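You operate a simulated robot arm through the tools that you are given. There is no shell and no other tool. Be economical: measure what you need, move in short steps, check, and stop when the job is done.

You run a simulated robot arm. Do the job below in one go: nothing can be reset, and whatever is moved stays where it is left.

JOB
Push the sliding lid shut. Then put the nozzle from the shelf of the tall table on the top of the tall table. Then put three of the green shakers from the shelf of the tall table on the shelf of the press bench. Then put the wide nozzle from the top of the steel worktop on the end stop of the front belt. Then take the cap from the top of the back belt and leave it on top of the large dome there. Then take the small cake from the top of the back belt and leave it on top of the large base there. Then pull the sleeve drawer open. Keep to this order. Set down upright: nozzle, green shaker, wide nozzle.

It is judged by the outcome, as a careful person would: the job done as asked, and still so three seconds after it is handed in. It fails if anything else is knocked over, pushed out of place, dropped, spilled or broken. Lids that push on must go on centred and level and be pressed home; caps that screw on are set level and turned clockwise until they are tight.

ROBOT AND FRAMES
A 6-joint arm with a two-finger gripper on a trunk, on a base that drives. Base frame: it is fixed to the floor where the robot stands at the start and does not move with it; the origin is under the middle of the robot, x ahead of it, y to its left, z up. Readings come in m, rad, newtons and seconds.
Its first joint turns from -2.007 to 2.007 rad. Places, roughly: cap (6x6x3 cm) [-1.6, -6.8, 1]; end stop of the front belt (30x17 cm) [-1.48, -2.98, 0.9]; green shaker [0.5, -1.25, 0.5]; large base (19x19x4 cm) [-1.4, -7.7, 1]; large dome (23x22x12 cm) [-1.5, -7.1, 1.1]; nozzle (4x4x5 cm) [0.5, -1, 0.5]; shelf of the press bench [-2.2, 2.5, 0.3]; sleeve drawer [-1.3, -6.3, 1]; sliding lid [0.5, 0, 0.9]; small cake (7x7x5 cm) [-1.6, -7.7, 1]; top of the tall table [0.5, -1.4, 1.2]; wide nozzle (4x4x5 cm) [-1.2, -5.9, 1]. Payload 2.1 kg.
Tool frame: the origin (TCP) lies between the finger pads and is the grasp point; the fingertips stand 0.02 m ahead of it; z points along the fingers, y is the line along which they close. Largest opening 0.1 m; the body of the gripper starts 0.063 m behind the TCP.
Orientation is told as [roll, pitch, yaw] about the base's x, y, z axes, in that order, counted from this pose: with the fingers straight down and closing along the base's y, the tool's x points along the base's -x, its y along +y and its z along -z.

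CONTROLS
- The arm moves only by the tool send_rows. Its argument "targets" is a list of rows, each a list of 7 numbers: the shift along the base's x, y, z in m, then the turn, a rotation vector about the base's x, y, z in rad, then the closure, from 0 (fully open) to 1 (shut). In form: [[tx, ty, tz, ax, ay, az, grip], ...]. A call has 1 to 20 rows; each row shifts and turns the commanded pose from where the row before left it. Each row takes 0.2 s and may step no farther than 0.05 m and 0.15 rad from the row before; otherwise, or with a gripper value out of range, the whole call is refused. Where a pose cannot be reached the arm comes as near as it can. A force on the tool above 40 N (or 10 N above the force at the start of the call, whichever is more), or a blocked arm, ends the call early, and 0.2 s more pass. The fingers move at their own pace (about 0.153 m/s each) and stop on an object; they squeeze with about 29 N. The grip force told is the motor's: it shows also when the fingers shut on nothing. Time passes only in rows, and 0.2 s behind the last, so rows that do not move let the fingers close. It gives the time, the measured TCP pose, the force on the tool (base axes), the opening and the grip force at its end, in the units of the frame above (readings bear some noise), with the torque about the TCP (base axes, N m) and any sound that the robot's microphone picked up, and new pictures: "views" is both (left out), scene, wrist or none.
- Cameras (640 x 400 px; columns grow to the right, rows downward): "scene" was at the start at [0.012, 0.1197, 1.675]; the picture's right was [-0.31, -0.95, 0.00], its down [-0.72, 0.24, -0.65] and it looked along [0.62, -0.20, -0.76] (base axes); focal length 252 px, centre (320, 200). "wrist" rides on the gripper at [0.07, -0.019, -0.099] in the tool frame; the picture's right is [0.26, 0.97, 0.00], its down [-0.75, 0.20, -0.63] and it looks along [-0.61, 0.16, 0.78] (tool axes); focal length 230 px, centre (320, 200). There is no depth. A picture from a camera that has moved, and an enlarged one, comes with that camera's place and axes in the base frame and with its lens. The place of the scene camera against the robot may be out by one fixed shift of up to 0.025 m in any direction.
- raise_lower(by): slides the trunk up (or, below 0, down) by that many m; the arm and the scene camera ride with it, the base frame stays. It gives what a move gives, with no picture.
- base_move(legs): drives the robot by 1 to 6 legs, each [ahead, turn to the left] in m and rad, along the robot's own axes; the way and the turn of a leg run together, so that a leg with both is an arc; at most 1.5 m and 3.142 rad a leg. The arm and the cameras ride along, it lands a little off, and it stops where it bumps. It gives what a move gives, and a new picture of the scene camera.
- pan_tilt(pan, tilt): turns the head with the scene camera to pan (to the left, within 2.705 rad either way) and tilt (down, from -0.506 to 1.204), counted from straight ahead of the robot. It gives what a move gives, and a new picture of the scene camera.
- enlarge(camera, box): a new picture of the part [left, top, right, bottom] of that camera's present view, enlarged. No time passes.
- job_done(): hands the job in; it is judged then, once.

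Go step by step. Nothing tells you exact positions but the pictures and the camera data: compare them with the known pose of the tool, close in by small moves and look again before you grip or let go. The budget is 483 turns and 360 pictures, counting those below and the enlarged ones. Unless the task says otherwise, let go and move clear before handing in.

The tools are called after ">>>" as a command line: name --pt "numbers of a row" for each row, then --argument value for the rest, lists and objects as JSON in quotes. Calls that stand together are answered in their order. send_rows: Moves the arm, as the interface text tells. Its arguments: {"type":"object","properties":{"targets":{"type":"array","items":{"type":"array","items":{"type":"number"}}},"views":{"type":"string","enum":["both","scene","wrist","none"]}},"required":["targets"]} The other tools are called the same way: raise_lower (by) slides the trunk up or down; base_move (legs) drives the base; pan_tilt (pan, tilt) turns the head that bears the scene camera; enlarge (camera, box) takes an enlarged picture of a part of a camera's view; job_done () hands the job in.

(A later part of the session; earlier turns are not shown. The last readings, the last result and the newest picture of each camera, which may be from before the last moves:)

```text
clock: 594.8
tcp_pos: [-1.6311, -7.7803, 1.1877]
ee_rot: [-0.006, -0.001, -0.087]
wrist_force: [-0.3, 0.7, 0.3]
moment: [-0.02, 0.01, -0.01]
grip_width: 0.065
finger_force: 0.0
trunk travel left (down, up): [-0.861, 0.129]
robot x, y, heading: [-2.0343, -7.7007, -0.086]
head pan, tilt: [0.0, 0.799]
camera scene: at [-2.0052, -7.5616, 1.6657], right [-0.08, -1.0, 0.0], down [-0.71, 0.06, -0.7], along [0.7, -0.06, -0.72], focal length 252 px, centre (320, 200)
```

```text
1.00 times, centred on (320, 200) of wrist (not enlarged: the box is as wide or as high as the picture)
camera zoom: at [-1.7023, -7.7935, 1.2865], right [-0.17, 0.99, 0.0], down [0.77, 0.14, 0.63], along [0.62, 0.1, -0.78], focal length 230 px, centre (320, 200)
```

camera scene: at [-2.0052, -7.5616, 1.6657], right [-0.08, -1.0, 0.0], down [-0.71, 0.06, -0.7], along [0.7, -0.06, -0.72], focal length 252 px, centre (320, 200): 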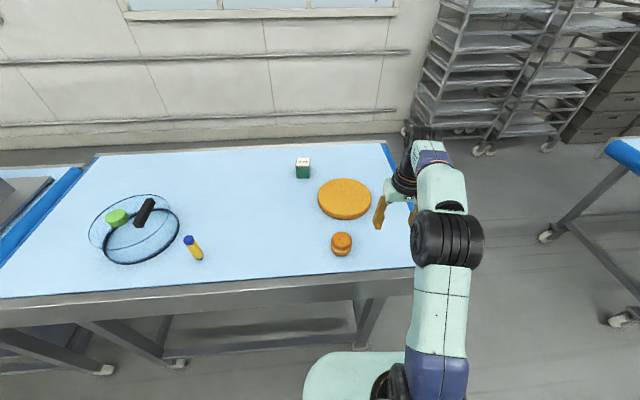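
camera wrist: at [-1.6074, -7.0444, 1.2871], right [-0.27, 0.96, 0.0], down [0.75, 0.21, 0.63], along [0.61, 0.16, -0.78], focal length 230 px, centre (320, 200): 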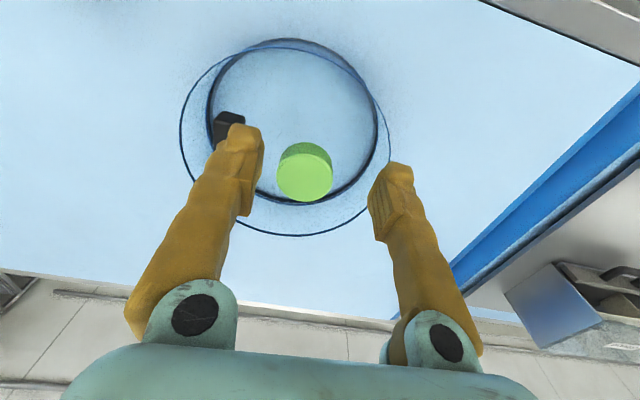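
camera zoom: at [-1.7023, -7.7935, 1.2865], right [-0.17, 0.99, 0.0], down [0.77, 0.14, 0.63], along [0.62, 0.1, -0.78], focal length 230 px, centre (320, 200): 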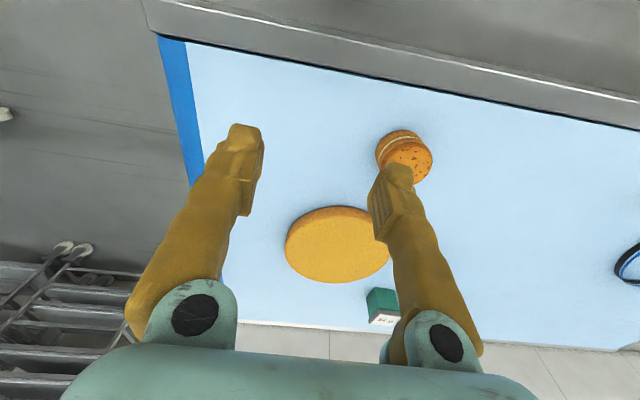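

Cake ≈[-1.583, -7.662], base disc centre ≈[-1.406, -7.715]. I straighten and move closer.

>>> base_move --legs '[[0, 0.086], [0.12, 0]]'

>>> send_rows --pt "-0.03 0.035 0 0 0 0 0.0" --pt "-0.02 0.04 0 0 0 0 0.0" --views "wrist"

```text
clock: 596.5
tcp_pos: [-1.5106, -7.7433, 1.1889]
ee_rot: [-0.006, -0.001, 0.001]
wrist_force: [0.7, -0.3, 0.1]
moment: [-0.01, -0.03, 0.0]
grip_width: 0.0651
finger_force: 0.2
trunk travel left (down, up): [-0.861, 0.129]
robot x, y, heading: [-1.9168, -7.7042, 0.008]
head pan, tilt: [0.0, 0.799]
camera scene: at [-1.9041, -7.5587, 1.6658], right [0.01, -1.0, 0.0], down [-0.71, -0.01, -0.7], along [0.7, 0.0, -0.71], focal length 252 px, centre (320, 200)
```

scene: 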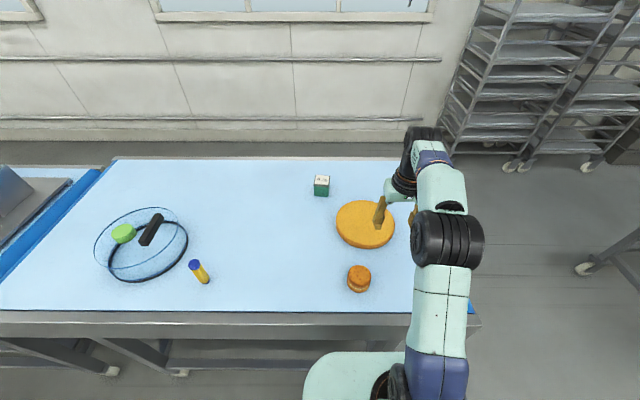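

```text
clock: 597.1
tcp_pos: [-1.5584, -7.6672, 1.1848]
ee_rot: [-0.008, -0.001, 0.004]
wrist_force: [-0.5, 0.4, -0.5]
moment: [0.01, -0.03, 0.0]
grip_width: 0.1
finger_force: 0.0
trunk travel left (down, up): [-0.861, 0.129]
robot x, y, heading: [-1.9123, -7.7015, 0.002]
head pan, tilt: [0.0, 0.799]
camera wrist: at [-1.6287, -7.6861, 1.2848], right [-0.26, 0.97, -0.01], down [0.75, 0.21, 0.63], along [0.61, 0.16, -0.78], focal length 230 px, centre (320, 200)
```

wrist: 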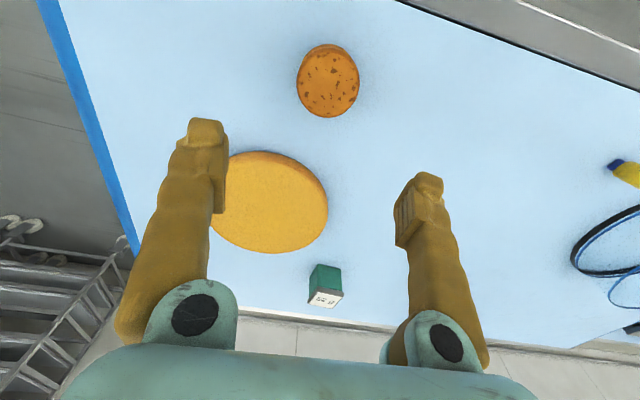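

>>> send_rows --pt "-0.018 0.002 -0.04 0 0 0 0.0" --pt "0 0 -0.04 0 0 0 0.0" --pt "0 0 -0.03 0 0 0 0.0" --pt "0 0 0 0 0 0 0.0" --views "wrist"

```text
clock: 598.1
tcp_pos: [-1.5754, -7.6675, 1.0758]
ee_rot: [-0.004, 0.001, 0.002]
wrist_force: [-0.1, 0.9, -0.4]
moment: [0.04, -0.01, 0.04]
grip_width: 0.1003
finger_force: 0.0
trunk travel left (down, up): [-0.861, 0.129]
robot x, y, heading: [-1.9107, -7.7056, 0.003]
head pan, tilt: [0.0, 0.799]
camera wrist: at [-1.6449, -7.6862, 1.175], right [-0.26, 0.97, 0.0], down [0.75, 0.2, 0.63], along [0.61, 0.16, -0.78], focal length 230 px, centre (320, 200)
```

wrist: 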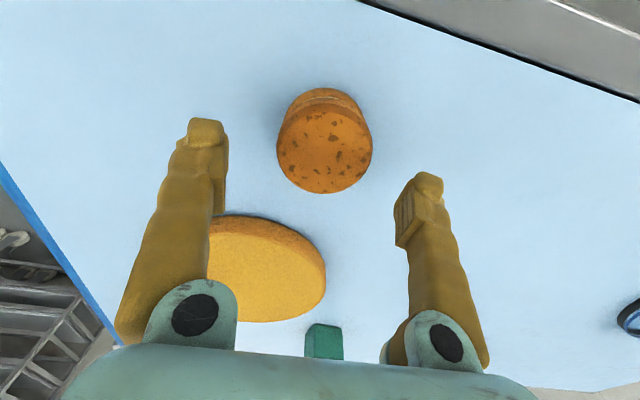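

>>> send_rows --pt "-0.004 0 -0.03 0 0 0 0.0" --pt "0 0 -0.027 0 0 0 0.05" --pt "0 0 0 0 0 0 0.4" --pt "0 0 0 0 0 0 1" --pt "0 0 0 0 0 0 1" --views "wrist"

```text
clock: 599.3
tcp_pos: [-1.5769, -7.6659, 1.0199]
ee_rot: [-0.004, 0.0, 0.001]
wrist_force: [2.2, 5.9, 18.6]
moment: [0.63, -0.11, -0.02]
grip_width: 0.0622
finger_force: 11.1
trunk travel left (down, up): [-0.861, 0.129]
robot x, y, heading: [-1.915, -7.7031, 0.001]
head pan, tilt: [0.0, 0.799]
camera wrist: at [-1.6467, -7.6839, 1.1194], right [-0.26, 0.97, -0.01], down [0.75, 0.21, 0.63], along [0.61, 0.16, -0.78], focal length 230 px, centre (320, 200)
```

wrist: 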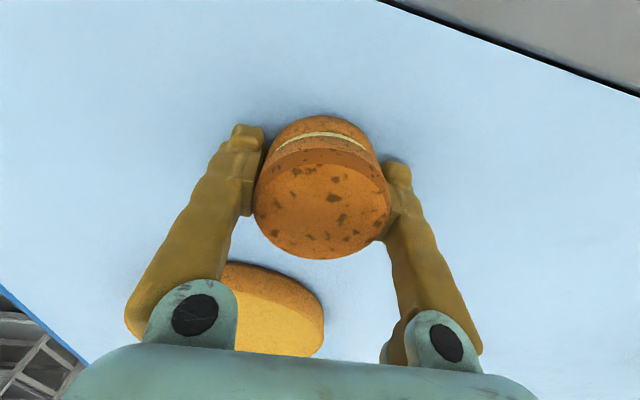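

>>> send_rows --pt "0 0 0.001 0 0 0 1" --pt "0 0 0 0 0 0 1" --views "wrist"

```text
clock: 599.9
tcp_pos: [-1.5769, -7.6668, 1.0195]
ee_rot: [-0.006, 0.003, 0.001]
wrist_force: [0.6, 3.4, 5.7]
moment: [0.1, -0.15, 0.04]
grip_width: 0.0618
finger_force: 11.1
trunk travel left (down, up): [-0.861, 0.129]
robot x, y, heading: [-1.9153, -7.702, 0.013]
head pan, tilt: [0.0, 0.799]
camera wrist: at [-1.6467, -7.6856, 1.1198], right [-0.26, 0.97, 0.0], down [0.75, 0.21, 0.63], along [0.61, 0.16, -0.78], focal length 230 px, centre (320, 200)
```

wrist: 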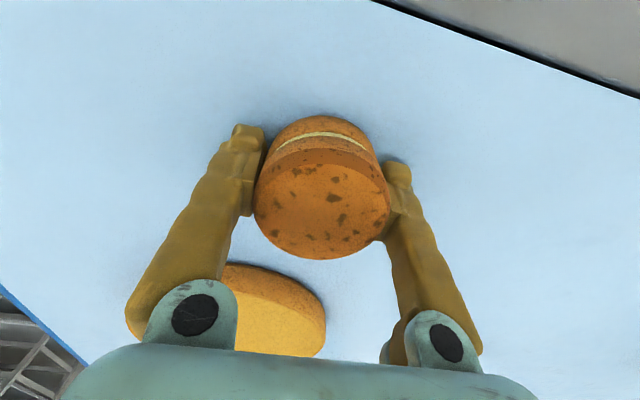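

>>> send_rows --pt "0 0 0.01 0 0 0 1" --pt "0 0 0.02 0 0 0 1" --pt "0 0 0.03 0 0 0 1" --pt "0 0 0 0 0 0 1" --views "both"

>>> enlarge --camera "scene" --box '[300, 220, 440, 330]'

```text
clock: 600.9
tcp_pos: [-1.5758, -7.6664, 1.0797]
ee_rot: [-0.004, 0.003, 0.001]
wrist_force: [0.4, 0.0, -0.9]
moment: [-0.02, 0.0, 0.0]
grip_width: 0.0621
finger_force: 11.1
trunk travel left (down, up): [-0.861, 0.129]
robot x, y, heading: [-1.9154, -7.7042, 0.008]
head pan, tilt: [0.0, 0.799]
camera scene: at [-1.8961, -7.5587, 1.6657], right [0.01, -1.0, 0.0], down [-0.72, -0.01, -0.7], along [0.7, 0.0, -0.72], focal length 252 px, centre (320, 200)
camera wrist: at [-1.6459, -7.6855, 1.1799], right [-0.26, 0.97, 0.0], down [0.75, 0.2, 0.63], along [0.61, 0.16, -0.78], focal length 230 px, centre (320, 200)
```

scene: 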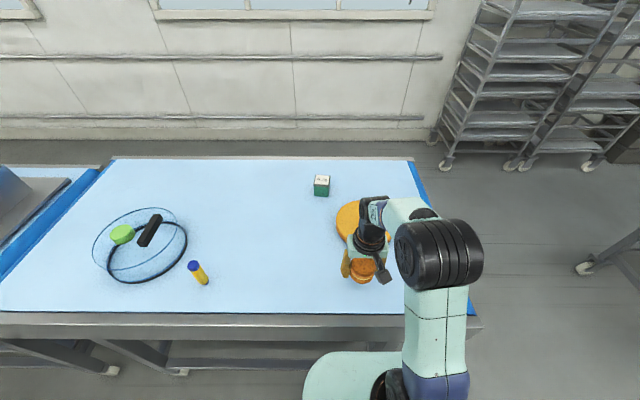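
wrist: 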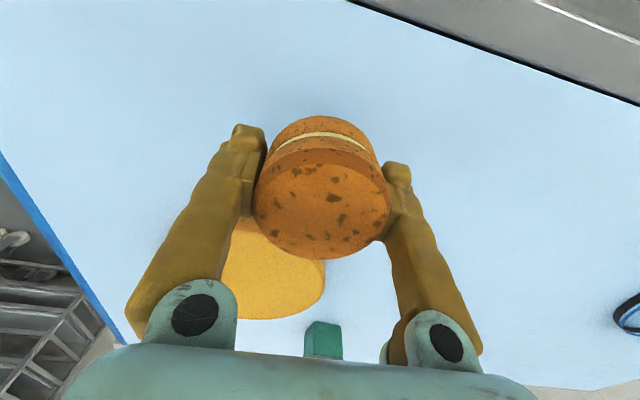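

```text
3.64 times, centred on (370, 275) of scene
camera zoom: at [-1.8961, -7.5587, 1.6657], right [0.01, -1.0, 0.0], down [-0.72, -0.01, -0.7], along [0.7, 0.0, -0.72], focal length 914 px, centre (138, -73)
```

zoom: 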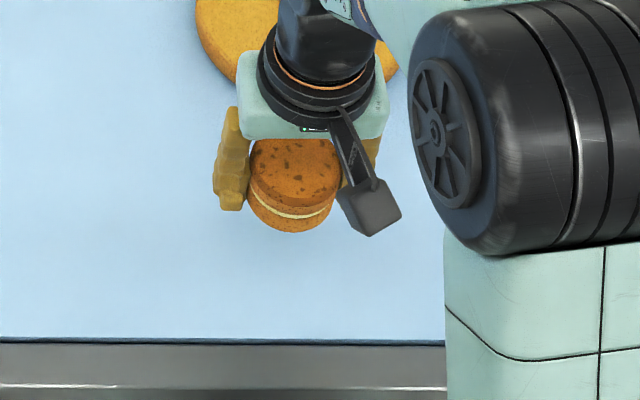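

The cake is held level. I carry it over the base disc.

>>> send_rows --pt "0.0 0 0.02 0 0 0 1" --pt "0.04 -0.01 0 0 0 0 1" --pt "0.04 -0.012 0 0 0 0 1" --pt "0.04 -0.012 0 0 0 0 1" --pt "0.035 -0.01 0 0 0 0 1" --pt "0 0 0 0 0 0 1" --views "both"

```text
clock: 602.3
tcp_pos: [-1.4423, -7.7101, 1.0954]
ee_rot: [-0.006, 0.005, 0.001]
wrist_force: [-0.3, -0.1, -1.0]
moment: [-0.04, -0.03, -0.05]
grip_width: 0.0621
finger_force: 11.0
out of reach, approached as far as the arm can: row 5
trunk travel left (down, up): [-0.861, 0.129]
robot x, y, heading: [-1.9139, -7.7061, 0.004]
head pan, tilt: [0.0, 0.799]
camera scene: at [-1.8977, -7.5585, 1.6657], right [0.01, -1.0, 0.0], down [-0.72, -0.01, -0.7], along [0.7, 0.0, -0.72], focal length 252 px, centre (320, 200)
camera wrist: at [-1.5125, -7.7286, 1.1965], right [-0.26, 0.97, 0.0], down [0.75, 0.2, 0.63], along [0.61, 0.16, -0.78], focal length 230 px, centre (320, 200)
```

scene: 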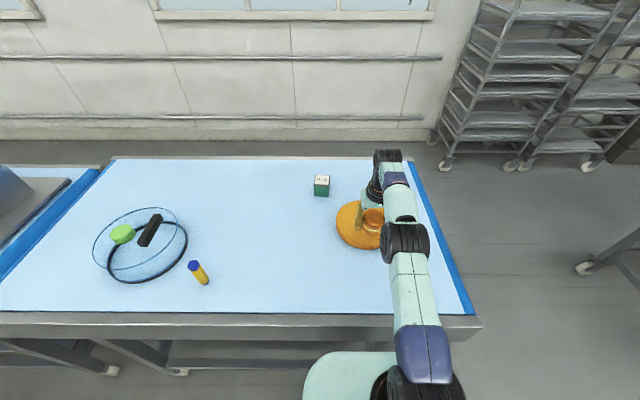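
wrist: 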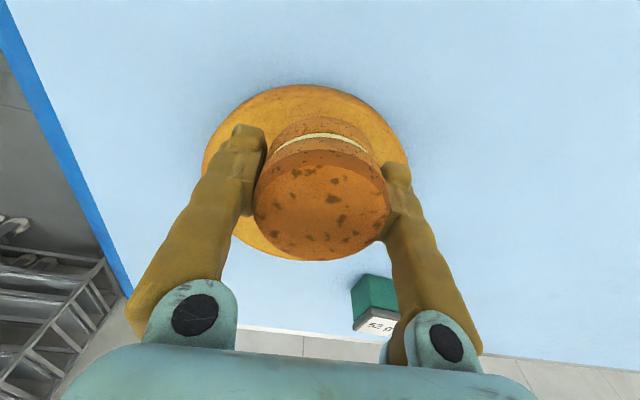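

>>> pan_tilt --pan 0.2 --tilt 1.2

```text
clock: 603.2
tcp_pos: [-1.4406, -7.7104, 1.0968]
ee_rot: [-0.006, 0.003, 0.002]
wrist_force: [0.6, 1.0, -0.5]
moment: [-0.01, -0.02, 0.0]
grip_width: 0.062
finger_force: 11.1
trunk travel left (down, up): [-0.861, 0.129]
robot x, y, heading: [-1.9157, -7.703, 0.009]
head pan, tilt: [0.201, 1.201]
camera scene: at [-1.9222, -7.5479, 1.638], right [0.21, -0.98, 0.0], down [-0.91, -0.19, -0.36], along [0.35, 0.07, -0.93], focal length 252 px, centre (320, 200)
```

scene: 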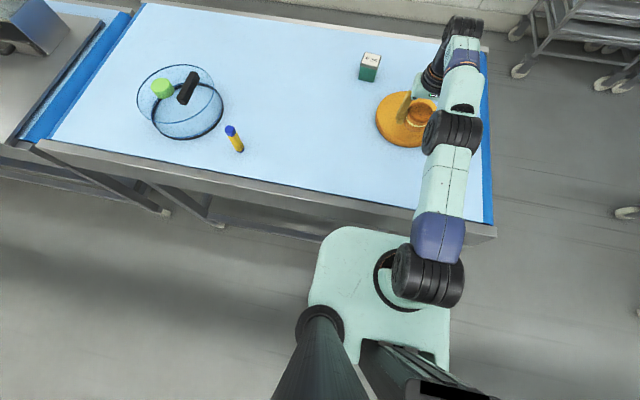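

Clear by about 6 cm at floor level, so I drive 2.5 cm ahead.

>>> base_move --legs '[[0.03, 0]]'

>>> send_rows --pt "0.006 -0.003 -0.012 0 0 0 1" --pt "0 0 -0.01 0 0 0 1" --pt "0 0 0 0 0 0 1" --views "wrist"

```text
clock: 604.0
tcp_pos: [-1.4176, -7.7086, 1.0996]
ee_rot: [-0.005, -0.004, 0.003]
wrist_force: [-0.3, -0.2, -0.8]
moment: [-0.02, -0.07, 0.02]
grip_width: 0.0619
finger_force: 10.8
trunk travel left (down, up): [-0.861, 0.129]
robot x, y, heading: [-1.8863, -7.7022, 0.008]
head pan, tilt: [0.201, 1.201]
camera scene: at [-1.9014, -7.5476, 1.6379], right [0.21, -0.98, 0.0], down [-0.91, -0.19, -0.37], along [0.36, 0.07, -0.93], focal length 252 px, centre (320, 200)
```

scene: 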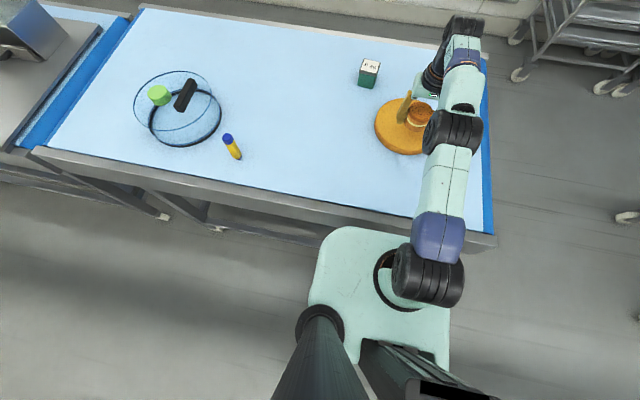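

```text
clock: 604.8
tcp_pos: [-1.4052, -7.7126, 1.0745]
ee_rot: [-0.005, 0.0, 0.004]
wrist_force: [0.2, 0.0, -0.3]
moment: [-0.02, 0.04, -0.02]
grip_width: 0.0619
finger_force: 11.1
trunk travel left (down, up): [-0.861, 0.129]
robot x, y, heading: [-1.8844, -7.7027, 0.006]
head pan, tilt: [0.201, 1.201]
camera wrist: at [-1.4756, -7.731, 1.1745], right [-0.26, 0.97, 0.0], down [0.75, 0.21, 0.63], along [0.61, 0.16, -0.78], focal length 230 px, centre (320, 200)
```

wrist: 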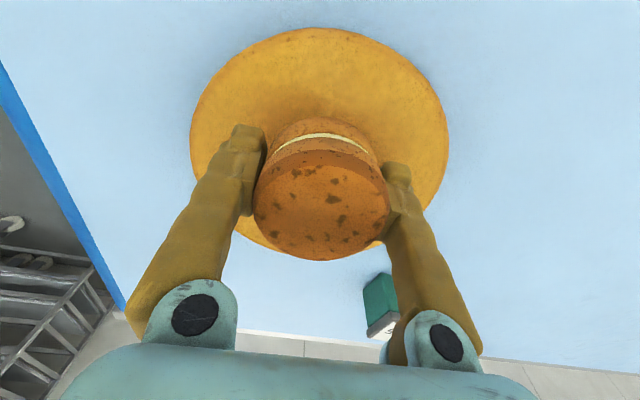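

>>> send_rows --pt "0.003 0 -0.005 0 0 0 1" --pt "0 0 -0.004 0 0 0 1" --pt "0 0 -0.003 0 0 0 1" --pt "0 0 0 0 0 0 1" --views "none"

```text
clock: 605.8
tcp_pos: [-1.4068, -7.7132, 1.0635]
ee_rot: [-0.004, 0.001, 0.002]
wrist_force: [0.0, -0.9, -1.1]
moment: [0.02, 0.01, 0.01]
grip_width: 0.0617
finger_force: 11.6
out of reach, approached as far as the arm can: row 2
trunk travel left (down, up): [-0.861, 0.129]
robot x, y, heading: [-1.8828, -7.7018, 0.006]
head pan, tilt: [0.201, 1.201]
```

>>> send_rows --pt "0 0 -0.003 0 0 0 1" --pt "0 0 -0.003 0 0 0 1" --pt "0 0 0 0 0 0 1" --views "none"

```text
clock: 606.6
tcp_pos: [-1.4071, -7.7133, 1.0567]
ee_rot: [-0.006, 0.004, 0.003]
wrist_force: [-0.2, 0.4, -1.2]
moment: [-0.03, -0.02, 0.0]
grip_width: 0.062
finger_force: 10.9
trunk travel left (down, up): [-0.861, 0.129]
robot x, y, heading: [-1.8842, -7.6997, 0.007]
head pan, tilt: [0.201, 1.201]
```

>>> send_rows --pt "0 0 -0.003 0 0 0 1" --pt "0 0 -0.002 0 0 0 1" --pt "0 0 0 0 0 0 1" --views "wrist"

```text
clock: 607.4
tcp_pos: [-1.4062, -7.7134, 1.0525]
ee_rot: [-0.005, 0.003, 0.001]
wrist_force: [0.9, 0.3, -1.2]
moment: [0.05, -0.04, 0.0]
grip_width: 0.0621
finger_force: 11.0
trunk travel left (down, up): [-0.861, 0.129]
robot x, y, heading: [-1.8843, -7.7042, 0.004]
head pan, tilt: [0.201, 1.201]
camera wrist: at [-1.476, -7.7314, 1.1512], right [-0.26, 0.97, 0.0], down [0.75, 0.21, 0.63], along [0.61, 0.16, -0.78], focal length 230 px, centre (320, 200)
```

wrist: 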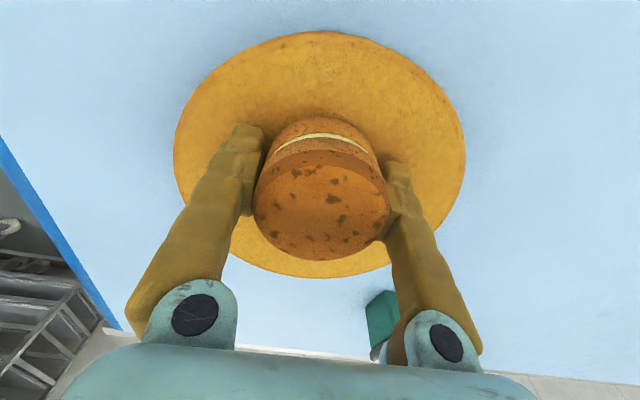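

>>> send_rows --pt "0 0 -0.003 0 0 0 1" --pt "0 0 -0.002 0 0 0 1" --pt "0 0 0 0 0 0 1" --views "none"

```text
clock: 608.2
tcp_pos: [-1.4062, -7.7124, 1.0475]
ee_rot: [-0.004, -0.001, 0.001]
wrist_force: [4.4, 0.4, 13.1]
moment: [0.11, -0.25, -0.07]
grip_width: 0.0618
finger_force: 11.0
trunk travel left (down, up): [-0.861, 0.129]
robot x, y, heading: [-1.8819, -7.7042, 0.011]
head pan, tilt: [0.201, 1.201]
```

Contact. I ease, release and rise.

>>> send_rows --pt "0 0 0.001 0 0 0 1" --pt "0 0 0 0 0 0 0.3" --pt "0 0 0 0 0 0 0.15" --pt "0 0 0.02 0 0 0 0.1" --pt "0 0 0.04 0 0 0 0.1" --pt "0 0 0.03 0 0 0 0.1" --pt "-0.04 0 0.02 0 0 0 0.1" --pt "-0.04 0 0.02 0 0 0 0.1" --views "both"

```text
clock: 610.0
tcp_pos: [-1.5036, -7.7134, 1.1747]
ee_rot: [-0.006, -0.002, 0.004]
wrist_force: [-0.1, 0.6, -0.1]
moment: [-0.02, -0.05, 0.02]
grip_width: 0.0902
finger_force: 0.1
out of reach, approached as far as the arm can: row 5, 6
trunk travel left (down, up): [-0.861, 0.129]
robot x, y, heading: [-1.8827, -7.7063, 0.009]
head pan, tilt: [0.201, 1.201]
camera scene: at [-1.8956, -7.5474, 1.6379], right [0.21, -0.98, 0.0], down [-0.91, -0.19, -0.36], along [0.36, 0.07, -0.93], focal length 252 px, centre (320, 200)
camera wrist: at [-1.5738, -7.7322, 1.2737], right [-0.26, 0.97, -0.01], down [0.75, 0.21, 0.63], along [0.61, 0.16, -0.78], focal length 230 px, centre (320, 200)
```

scene: 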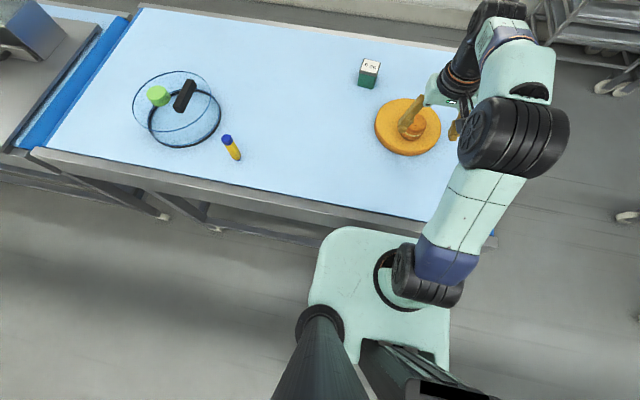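
wrist: 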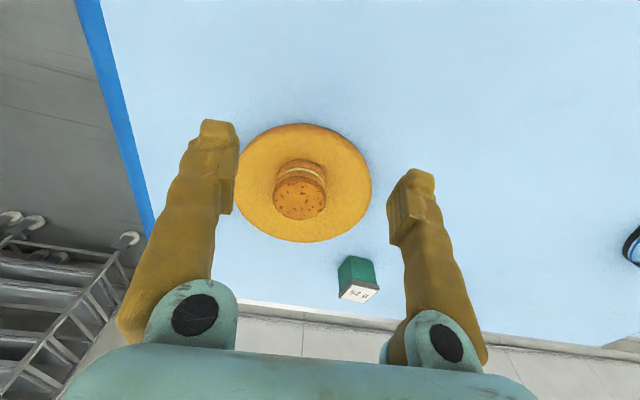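

The cake sits centred on the base. Last: the sleeve drawer. I drive along to face its handle at about [-1.37, -6.30, 1.0].

>>> base_move --legs '[[-0.35, 0], [0, 1.562], [1.41, 0], [0, -1.571], [0.2, 0]]'

>>> pan_tilt --pan 0 --tilt 0.8

>>> enlarge --camera "wrist" --box '[0, 0, 640, 400]'

```text
clock: 627.7
tcp_pos: [-1.6025, -6.3276, 1.1752]
ee_rot: [-0.005, -0.001, -0.051]
wrist_force: [-1.3, 0.5, -0.6]
moment: [-0.03, -0.03, -0.01]
grip_width: 0.0898
finger_force: 0.0
trunk travel left (down, up): [-0.861, 0.129]
robot x, y, heading: [-1.9861, -6.2925, -0.047]
head pan, tilt: [0.201, 1.201]
camera scene: at [-1.9852, -6.1404, 1.638], right [0.15, -0.99, 0.0], down [-0.92, -0.14, -0.36], along [0.36, 0.06, -0.93], focal length 252 px, centre (320, 200)
```

scene: 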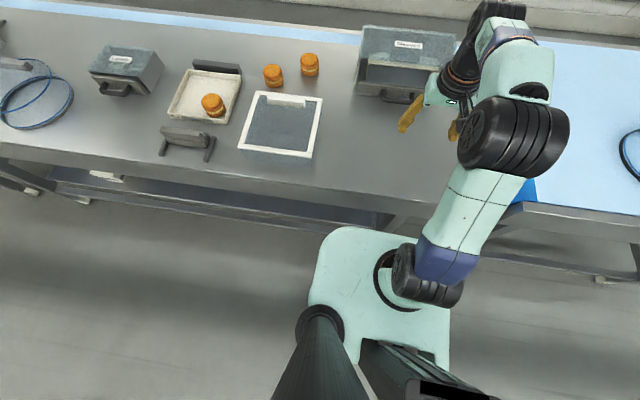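

```text
clock: 628.6
tcp_pos: [-1.6004, -6.3279, 1.1739]
ee_rot: [-0.004, 0.002, -0.051]
wrist_force: [-0.3, 0.3, 0.6]
moment: [-0.01, 0.01, -0.04]
grip_width: 0.0898
finger_force: 0.0
trunk travel left (down, up): [-0.861, 0.129]
robot x, y, heading: [-1.9796, -6.2954, -0.049]
head pan, tilt: [0.0, 0.799]
camera scene: at [-1.9568, -6.1526, 1.6656], right [-0.05, -1.0, 0.0], down [-0.72, 0.03, -0.7], along [0.7, -0.03, -0.72], focal length 252 px, centre (320, 200)
```

scene: 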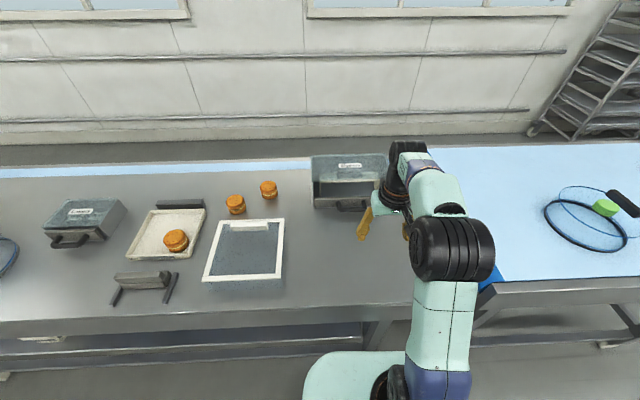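

```text
1.00 times, centred on (320, 200) of wrist (not enlarged: the box is as wide or as high as the picture)
camera zoom: at [-1.6711, -6.3421, 1.273], right [-0.21, 0.98, 0.0], down [0.76, 0.16, 0.63], along [0.61, 0.13, -0.78], focal length 230 px, centre (320, 200)
```

zoom: 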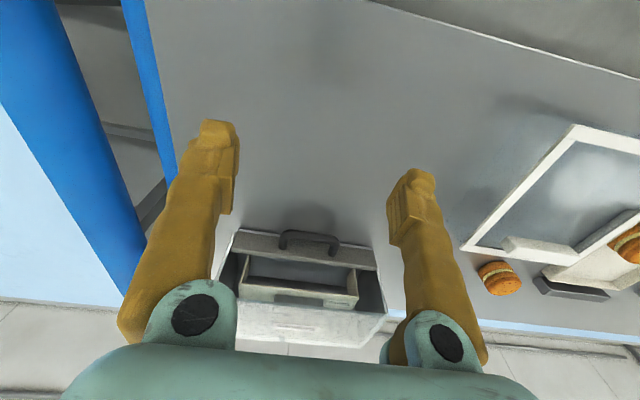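

>>> enlarge --camera "wrist" --box '[220, 200, 400, 320]'

>>> enlarge --camera "scene" --box '[300, 145, 400, 225]'

```text
3.33 times, centred on (310, 260) of wrist
camera zoom: at [-1.6711, -6.3421, 1.273], right [-0.21, 0.98, 0.0], down [0.76, 0.16, 0.63], along [0.61, 0.13, -0.78], focal length 767 px, centre (353, 0)
```

zoom: 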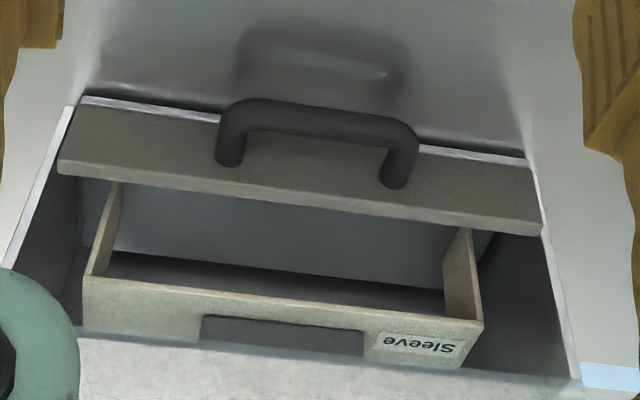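

```text
5.00 times, centred on (350, 185) of scene
camera zoom: at [-1.9568, -6.1526, 1.6656], right [-0.05, -1.0, 0.0], down [-0.72, 0.03, -0.7], along [0.7, -0.03, -0.72], focal length 1257 px, centre (170, 275)
```

zoom: 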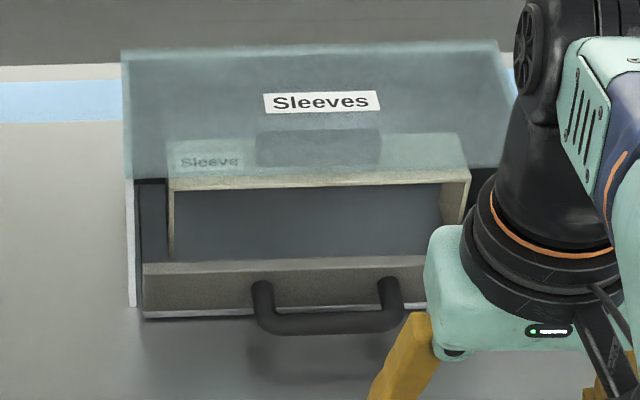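

>>> pan_tilt --pan 0.35 --tilt 1.0

>>> enlarge --camera "scene" --box '[100, 220, 420, 400]'

```text
clock: 629.4
tcp_pos: [-1.6012, -6.3263, 1.1735]
ee_rot: [-0.006, 0.002, -0.051]
wrist_force: [0.3, -0.3, 0.4]
moment: [-0.01, 0.03, 0.0]
grip_width: 0.0899
finger_force: 0.1
trunk travel left (down, up): [-0.861, 0.129]
robot x, y, heading: [-1.9803, -6.2919, -0.046]
head pan, tilt: [0.351, 1.0]
camera scene: at [-1.9713, -6.1283, 1.6506], right [0.3, -0.95, 0.0], down [-0.8, -0.25, -0.54], along [0.52, 0.16, -0.84], focal length 252 px, centre (320, 200)
```

scene: 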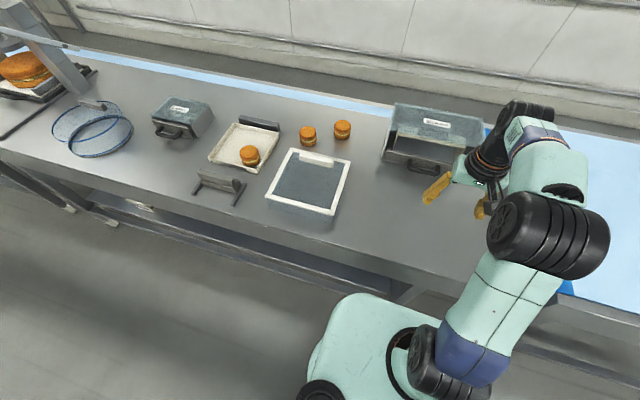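

```text
2.00 times, centred on (260, 310) of scene
camera zoom: at [-1.9713, -6.1283, 1.6506], right [0.3, -0.95, 0.0], down [-0.8, -0.25, -0.54], along [0.52, 0.16, -0.84], focal length 503 px, centre (440, -20)
```

zoom: 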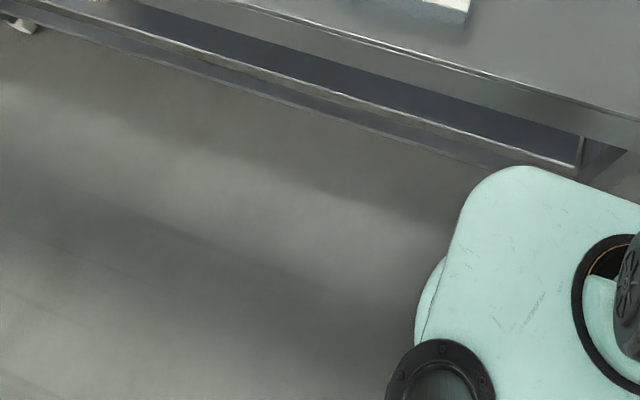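

I'll grip the bar with one finger behind it: turn the tool so that it closes along x, tilted slightly forward. First I reorient it here.

>>> raise_lower --by -0.06

>>> base_move --legs '[[0, 0.048], [0.08, 0]]'

>>> send_rows --pt "-0.01 0 0 0 0 0.143 0.5" --pt "-0.01 0 0 0 0 0.143 0.5" --pt "0 0 0 0 0 0.143 0.5" --pt "0 0 0 0 0 0.143 0.5" --pt "0 0 0 0 0 0.143 0.5" --pt "0 0 0 0 0 0.143 0.5" --pt "0 0 0 0 0 0.143 0.5" --pt "0 0 0 0 0 0.143 0.5" --pt "0 0 0 0 0 0.143 0.5" --pt "0 0 0 0 0 0.143 0.5" --pt "0 0 0 0 0 0.14 0.5" --pt "0 0 0 0 -0.15 0 0.5" --pt "0 0 0 0 -0.15 0 0.5" --pt "0 0 0 0 0 0 0.5" --views "both"

```text
clock: 630.4
tcp_pos: [-1.6011, -6.3281, 1.1128]
ee_rot: [-0.005, 0.001, -0.051]
wrist_force: [-0.2, -0.2, -0.5]
moment: [-0.01, 0.01, -0.02]
grip_width: 0.0899
finger_force: 0.0
trunk travel left (down, up): [-0.801, 0.189]
robot x, y, heading: [-1.9835, -6.2919, -0.049]
head pan, tilt: [0.351, 1.0]
```

```text
clock: 631.9
tcp_pos: [-1.5322, -6.3089, 1.12]
ee_rot: [-0.005, -0.009, -0.004]
wrist_force: [0.3, 0.2, 0.8]
moment: [-0.01, 0.05, -0.01]
grip_width: 0.0902
finger_force: 0.1
trunk travel left (down, up): [-0.801, 0.189]
robot x, y, heading: [-1.9006, -6.297, 0.007]
head pan, tilt: [0.351, 1.0]
camera scene: at [-1.9122, -6.1274, 1.5906], right [0.35, -0.94, 0.0], down [-0.78, -0.29, -0.55], along [0.52, 0.19, -0.84], focal length 252 px, centre (320, 200)
```

scene: 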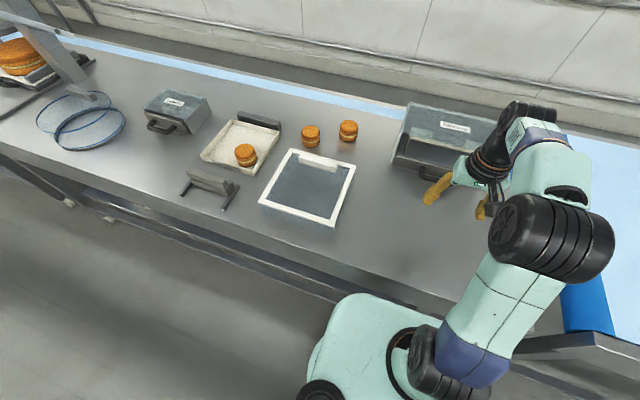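

```text
clock: 634.9
tcp_pos: [-1.5418, -6.3086, 1.1156]
ee_rot: [-0.305, -0.001, 1.567]
wrist_force: [0.9, -0.5, 0.6]
moment: [0.0, -0.02, 0.02]
grip_width: 0.05
finger_force: 0.1
trunk travel left (down, up): [-0.801, 0.189]
robot x, y, heading: [-1.9016, -6.2937, 0.001]
head pan, tilt: [0.351, 1.0]
camera scene: at [-1.8971, -6.1275, 1.5905], right [0.35, -0.94, 0.0], down [-0.79, -0.29, -0.54], along [0.51, 0.19, -0.84], focal length 252 px, centre (320, 200)
camera wrist: at [-1.5543, -6.3785, 1.2153], right [-0.92, -0.25, -0.29], down [-0.38, 0.75, 0.54], along [0.08, 0.61, -0.79], focal length 230 px, centre (320, 200)
```

scene: 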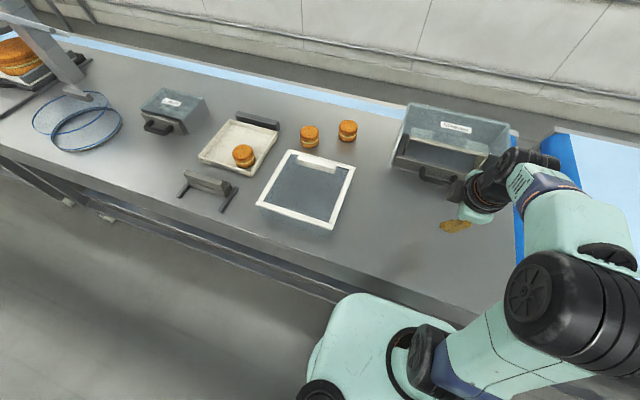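
wrist: 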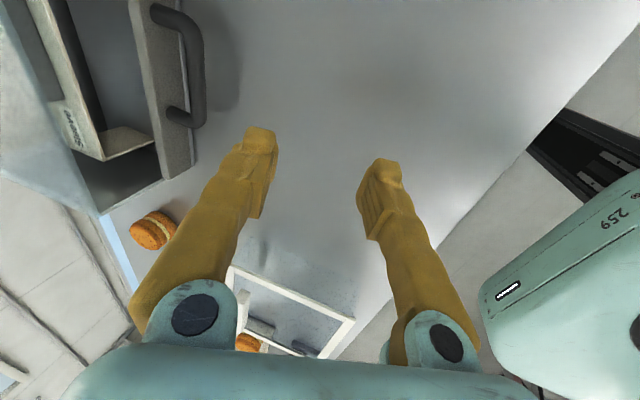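

The bar is at about [-1.371, -6.295, 0.993]. I move above it with the fingers 4 cm open.

>>> send_rows --pt "0.04 0.005 -0.01 0 0 0 0.6" --pt "0.04 0.005 -0.01 0 0 0 0.6" --pt "0.04 0.003 -0.01 0 0 0 0.6" --pt "0.04 0 -0.01 0 0 0 0.6" --pt "0.01 0 -0.01 0 0 0 0.6" --pt "0 0 0 0 0 0 0.6" --views "both"

>>> enlarge --camera "scene" --box '[380, 90, 540, 230]'

```text
clock: 636.3
tcp_pos: [-1.3738, -6.2937, 1.0658]
ee_rot: [-0.304, -0.001, 1.568]
wrist_force: [0.0, -1.0, 0.2]
moment: [0.02, -0.02, 0.0]
grip_width: 0.0399
finger_force: 0.1
trunk travel left (down, up): [-0.801, 0.189]
robot x, y, heading: [-1.9021, -6.299, 0.005]
head pan, tilt: [0.351, 1.0]
camera scene: at [-1.8987, -6.1275, 1.5905], right [0.35, -0.94, 0.0], down [-0.79, -0.29, -0.54], along [0.51, 0.19, -0.84], focal length 252 px, centre (320, 200)
camera wrist: at [-1.386, -6.365, 1.1664], right [-0.92, -0.25, -0.29], down [-0.38, 0.75, 0.54], along [0.08, 0.61, -0.79], focal length 230 px, centre (320, 200)
```

scene: 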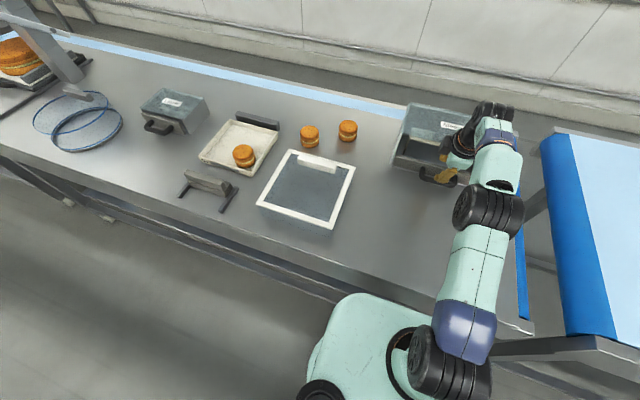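
wrist: 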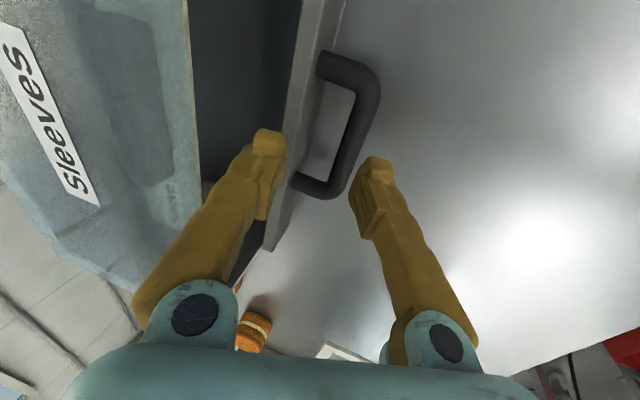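

```text
2.86 times, centred on (460, 160) of scene
camera zoom: at [-1.8987, -6.1275, 1.5905], right [0.35, -0.94, 0.0], down [-0.79, -0.29, -0.54], along [0.51, 0.19, -0.84], focal length 718 px, centre (-80, 314)
```

zoom: 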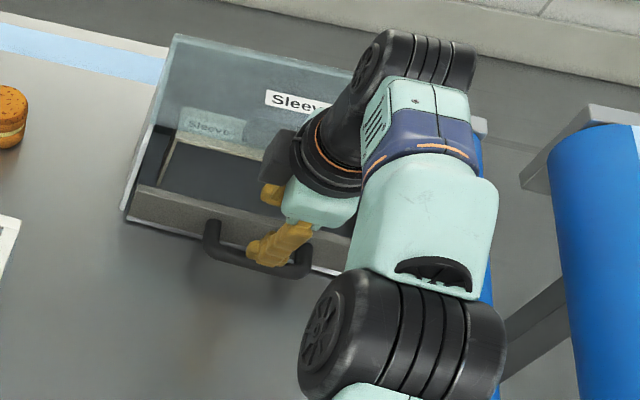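

>>> send_rows --pt "-0.006 -0.008 0 0 0 0 0.6" --pt "0 0 -0.025 0 0 0 0.6" --pt "0 0 -0.02 0 0 0 0.6" --pt "0 0 0 0 0 0 0.6" --views "wrist"

```text
clock: 637.3
tcp_pos: [-1.3806, -6.3039, 1.0254]
ee_rot: [-0.311, -0.002, 1.568]
wrist_force: [-1.2, 0.4, 18.3]
moment: [-0.15, -0.65, -0.02]
grip_width: 0.0437
finger_force: 2.1
trunk travel left (down, up): [-0.801, 0.189]
robot x, y, heading: [-1.9018, -6.2983, 0.002]
head pan, tilt: [0.351, 1.0]
camera wrist: at [-1.3941, -6.3742, 1.1254], right [-0.92, -0.25, -0.3], down [-0.38, 0.75, 0.54], along [0.09, 0.61, -0.79], focal length 230 px, centre (320, 200)
```

wrist: 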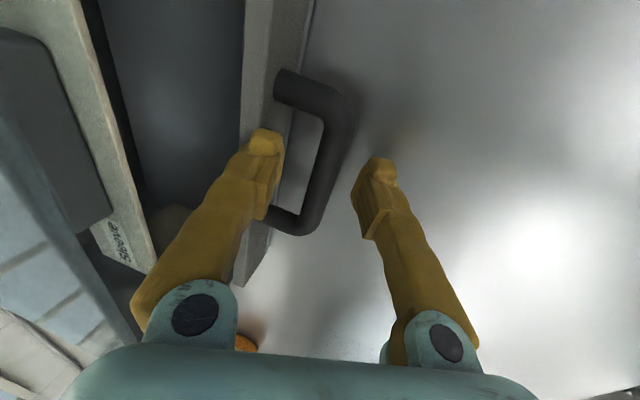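

The gap behind the bar is too narrow for the finger (it touched the drawer's front panel). Instead I'll hook the top edge of the drawer front beside the handle, one finger inside the drawer. I lift and reposition.

>>> send_rows --pt "0 0 0.03 0 0 0 0.6" --pt "0 0 0.03 0 -0.1 0 0.4" --pt "0 -0.04 0 0 -0.1 0 0.4" --pt "0 -0.04 0 0 0 0 0.4" --pt "0.02 -0.036 0 0 0 0 0.4" --pt "0.006 0 0 0 0 0 0.4" --pt "0 0 0 0 0 0 0.4" --views "both"

>>> enlarge --camera "scene" --box '[380, 90, 540, 230]'

```text
clock: 638.9
tcp_pos: [-1.3587, -6.4145, 1.0825]
ee_rot: [-0.498, -0.003, 1.568]
wrist_force: [-27.6, 13.6, -19.6]
moment: [-0.42, 0.13, 0.74]
grip_width: 0.0409
finger_force: 0.1
trunk travel left (down, up): [-0.801, 0.189]
robot x, y, heading: [-1.9034, -6.2973, 0.006]
head pan, tilt: [0.351, 1.0]
camera scene: at [-1.9071, -6.1208, 1.5896], right [0.35, -0.94, 0.01], down [-0.79, -0.29, -0.54], along [0.51, 0.18, -0.84], focal length 252 px, centre (320, 200)
camera wrist: at [-1.3908, -6.4842, 1.1786], right [-0.85, -0.26, -0.46], down [-0.48, 0.75, 0.46], along [0.23, 0.61, -0.76], focal length 230 px, centre (320, 200)
```

scene: 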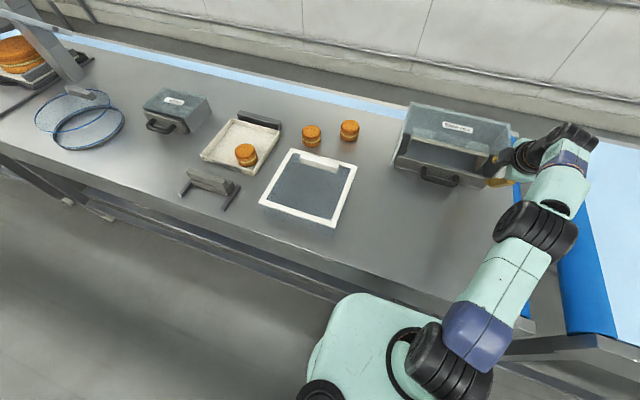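
wrist: 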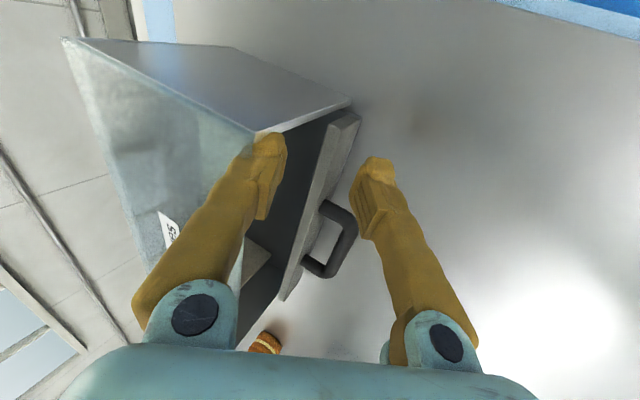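

```text
2.86 times, centred on (460, 160) of scene
camera zoom: at [-1.9071, -6.1208, 1.5896], right [0.35, -0.94, 0.01], down [-0.79, -0.29, -0.54], along [0.51, 0.18, -0.84], focal length 718 px, centre (-80, 314)
```

zoom: 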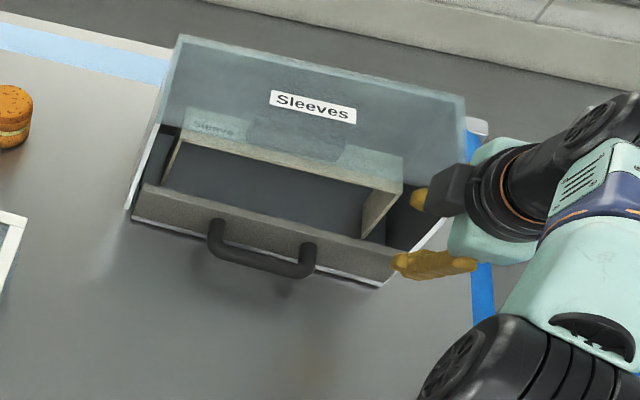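

The front finger is touching the housing's side wall. I back away in -x first, then move +y.

>>> send_rows --pt "-0.015 0.003 0 0 0 0 0.4" --pt "-0.02 0.005 0 0 0 0 0.4" --pt "-0.01 0.02 0 0 0 0 0.4" --pt "0 0.02 0 0 0 0 0.4" --pt "0 0 0 0 0 0 0.4" --views "both"

>>> enlarge --camera "scene" --box '[380, 90, 540, 230]'

```text
clock: 640.1
tcp_pos: [-1.3967, -6.3717, 1.0822]
ee_rot: [-0.504, -0.003, 1.57]
wrist_force: [-1.8, 0.2, -0.4]
moment: [0.02, 0.01, -0.02]
grip_width: 0.0601
finger_force: 0.1
trunk travel left (down, up): [-0.801, 0.189]
robot x, y, heading: [-1.8998, -6.2973, 0.001]
head pan, tilt: [0.351, 1.0]
camera scene: at [-1.8987, -6.128, 1.5906], right [0.35, -0.94, 0.0], down [-0.79, -0.29, -0.54], along [0.51, 0.19, -0.84], focal length 252 px, centre (320, 200)
camera wrist: at [-1.4288, -6.4423, 1.1768], right [-0.85, -0.25, -0.47], down [-0.48, 0.75, 0.46], along [0.24, 0.61, -0.76], focal length 230 px, centre (320, 200)
```

scene: 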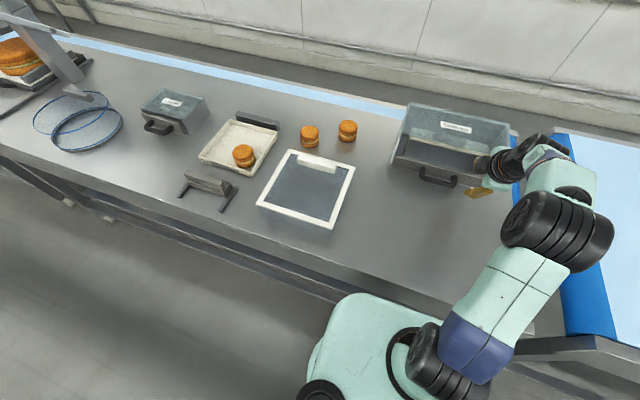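
wrist: 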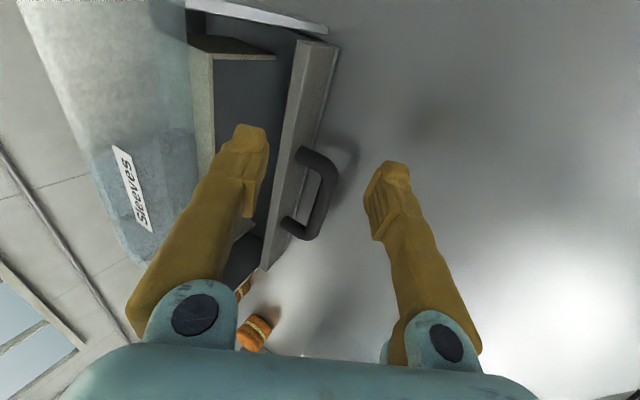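

```text
2.86 times, centred on (460, 160) of scene
camera zoom: at [-1.8987, -6.128, 1.5906], right [0.35, -0.94, 0.0], down [-0.79, -0.29, -0.54], along [0.51, 0.19, -0.84], focal length 718 px, centre (-80, 314)
```

zoom: 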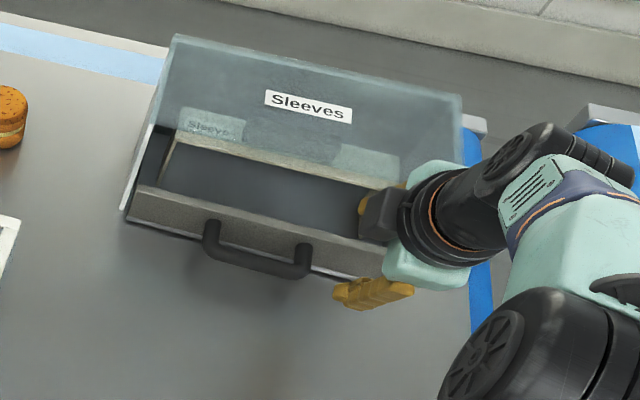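

>>> send_rows --pt "0.02 -0.006 0 0 0 0 0.4" --pt "0.023 -0.005 0 0 0 0 0.4" --pt "0 0 -0.02 0 0 0 0.4" --pt "0 0 -0.015 0 0 0 0.4" --pt "0 0 0 0 0 0 0.4" --views "wrist"

```text
clock: 641.3
tcp_pos: [-1.3556, -6.3838, 1.0454]
ee_rot: [-0.506, -0.002, 1.569]
wrist_force: [-0.6, -0.4, -0.4]
moment: [0.02, 0.0, -0.03]
grip_width: 0.0601
finger_force: 0.0
trunk travel left (down, up): [-0.801, 0.189]
robot x, y, heading: [-1.9017, -6.2926, 0.006]
head pan, tilt: [0.351, 1.0]
camera wrist: at [-1.3879, -6.453, 1.1418], right [-0.85, -0.25, -0.47], down [-0.48, 0.75, 0.46], along [0.24, 0.61, -0.76], focal length 230 px, centre (320, 200)
```

wrist: 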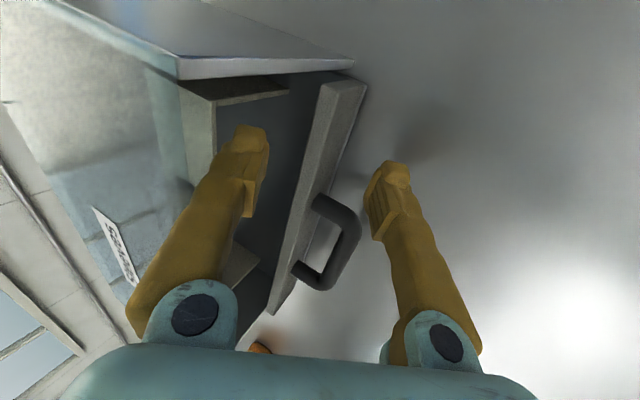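

Good: the panel edge lies between the fingers. I go down carefully.

>>> send_rows --pt "0 0 -0.015 0 0 0 0.4" --pt "0 0 -0.015 0 0 0 0.4" --pt "0 0 -0.008 0 0 0 0.4" --pt "0 0 0 0 0 0 0.4" --views "wrist"

```text
clock: 642.3
tcp_pos: [-1.3552, -6.3834, 1.0091]
ee_rot: [-0.508, -0.003, 1.566]
wrist_force: [-1.1, 0.1, 11.6]
moment: [0.01, 0.32, -0.02]
grip_width: 0.0572
finger_force: 0.0
trunk travel left (down, up): [-0.801, 0.189]
robot x, y, heading: [-1.901, -6.2979, 0.002]
head pan, tilt: [0.351, 1.0]
camera wrist: at [-1.3877, -6.4525, 1.1053], right [-0.84, -0.25, -0.47], down [-0.48, 0.75, 0.45], along [0.24, 0.61, -0.76], focal length 230 px, centre (320, 200)
```

wrist: 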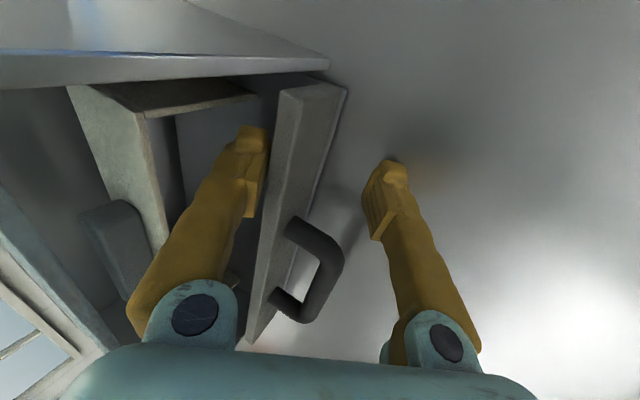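

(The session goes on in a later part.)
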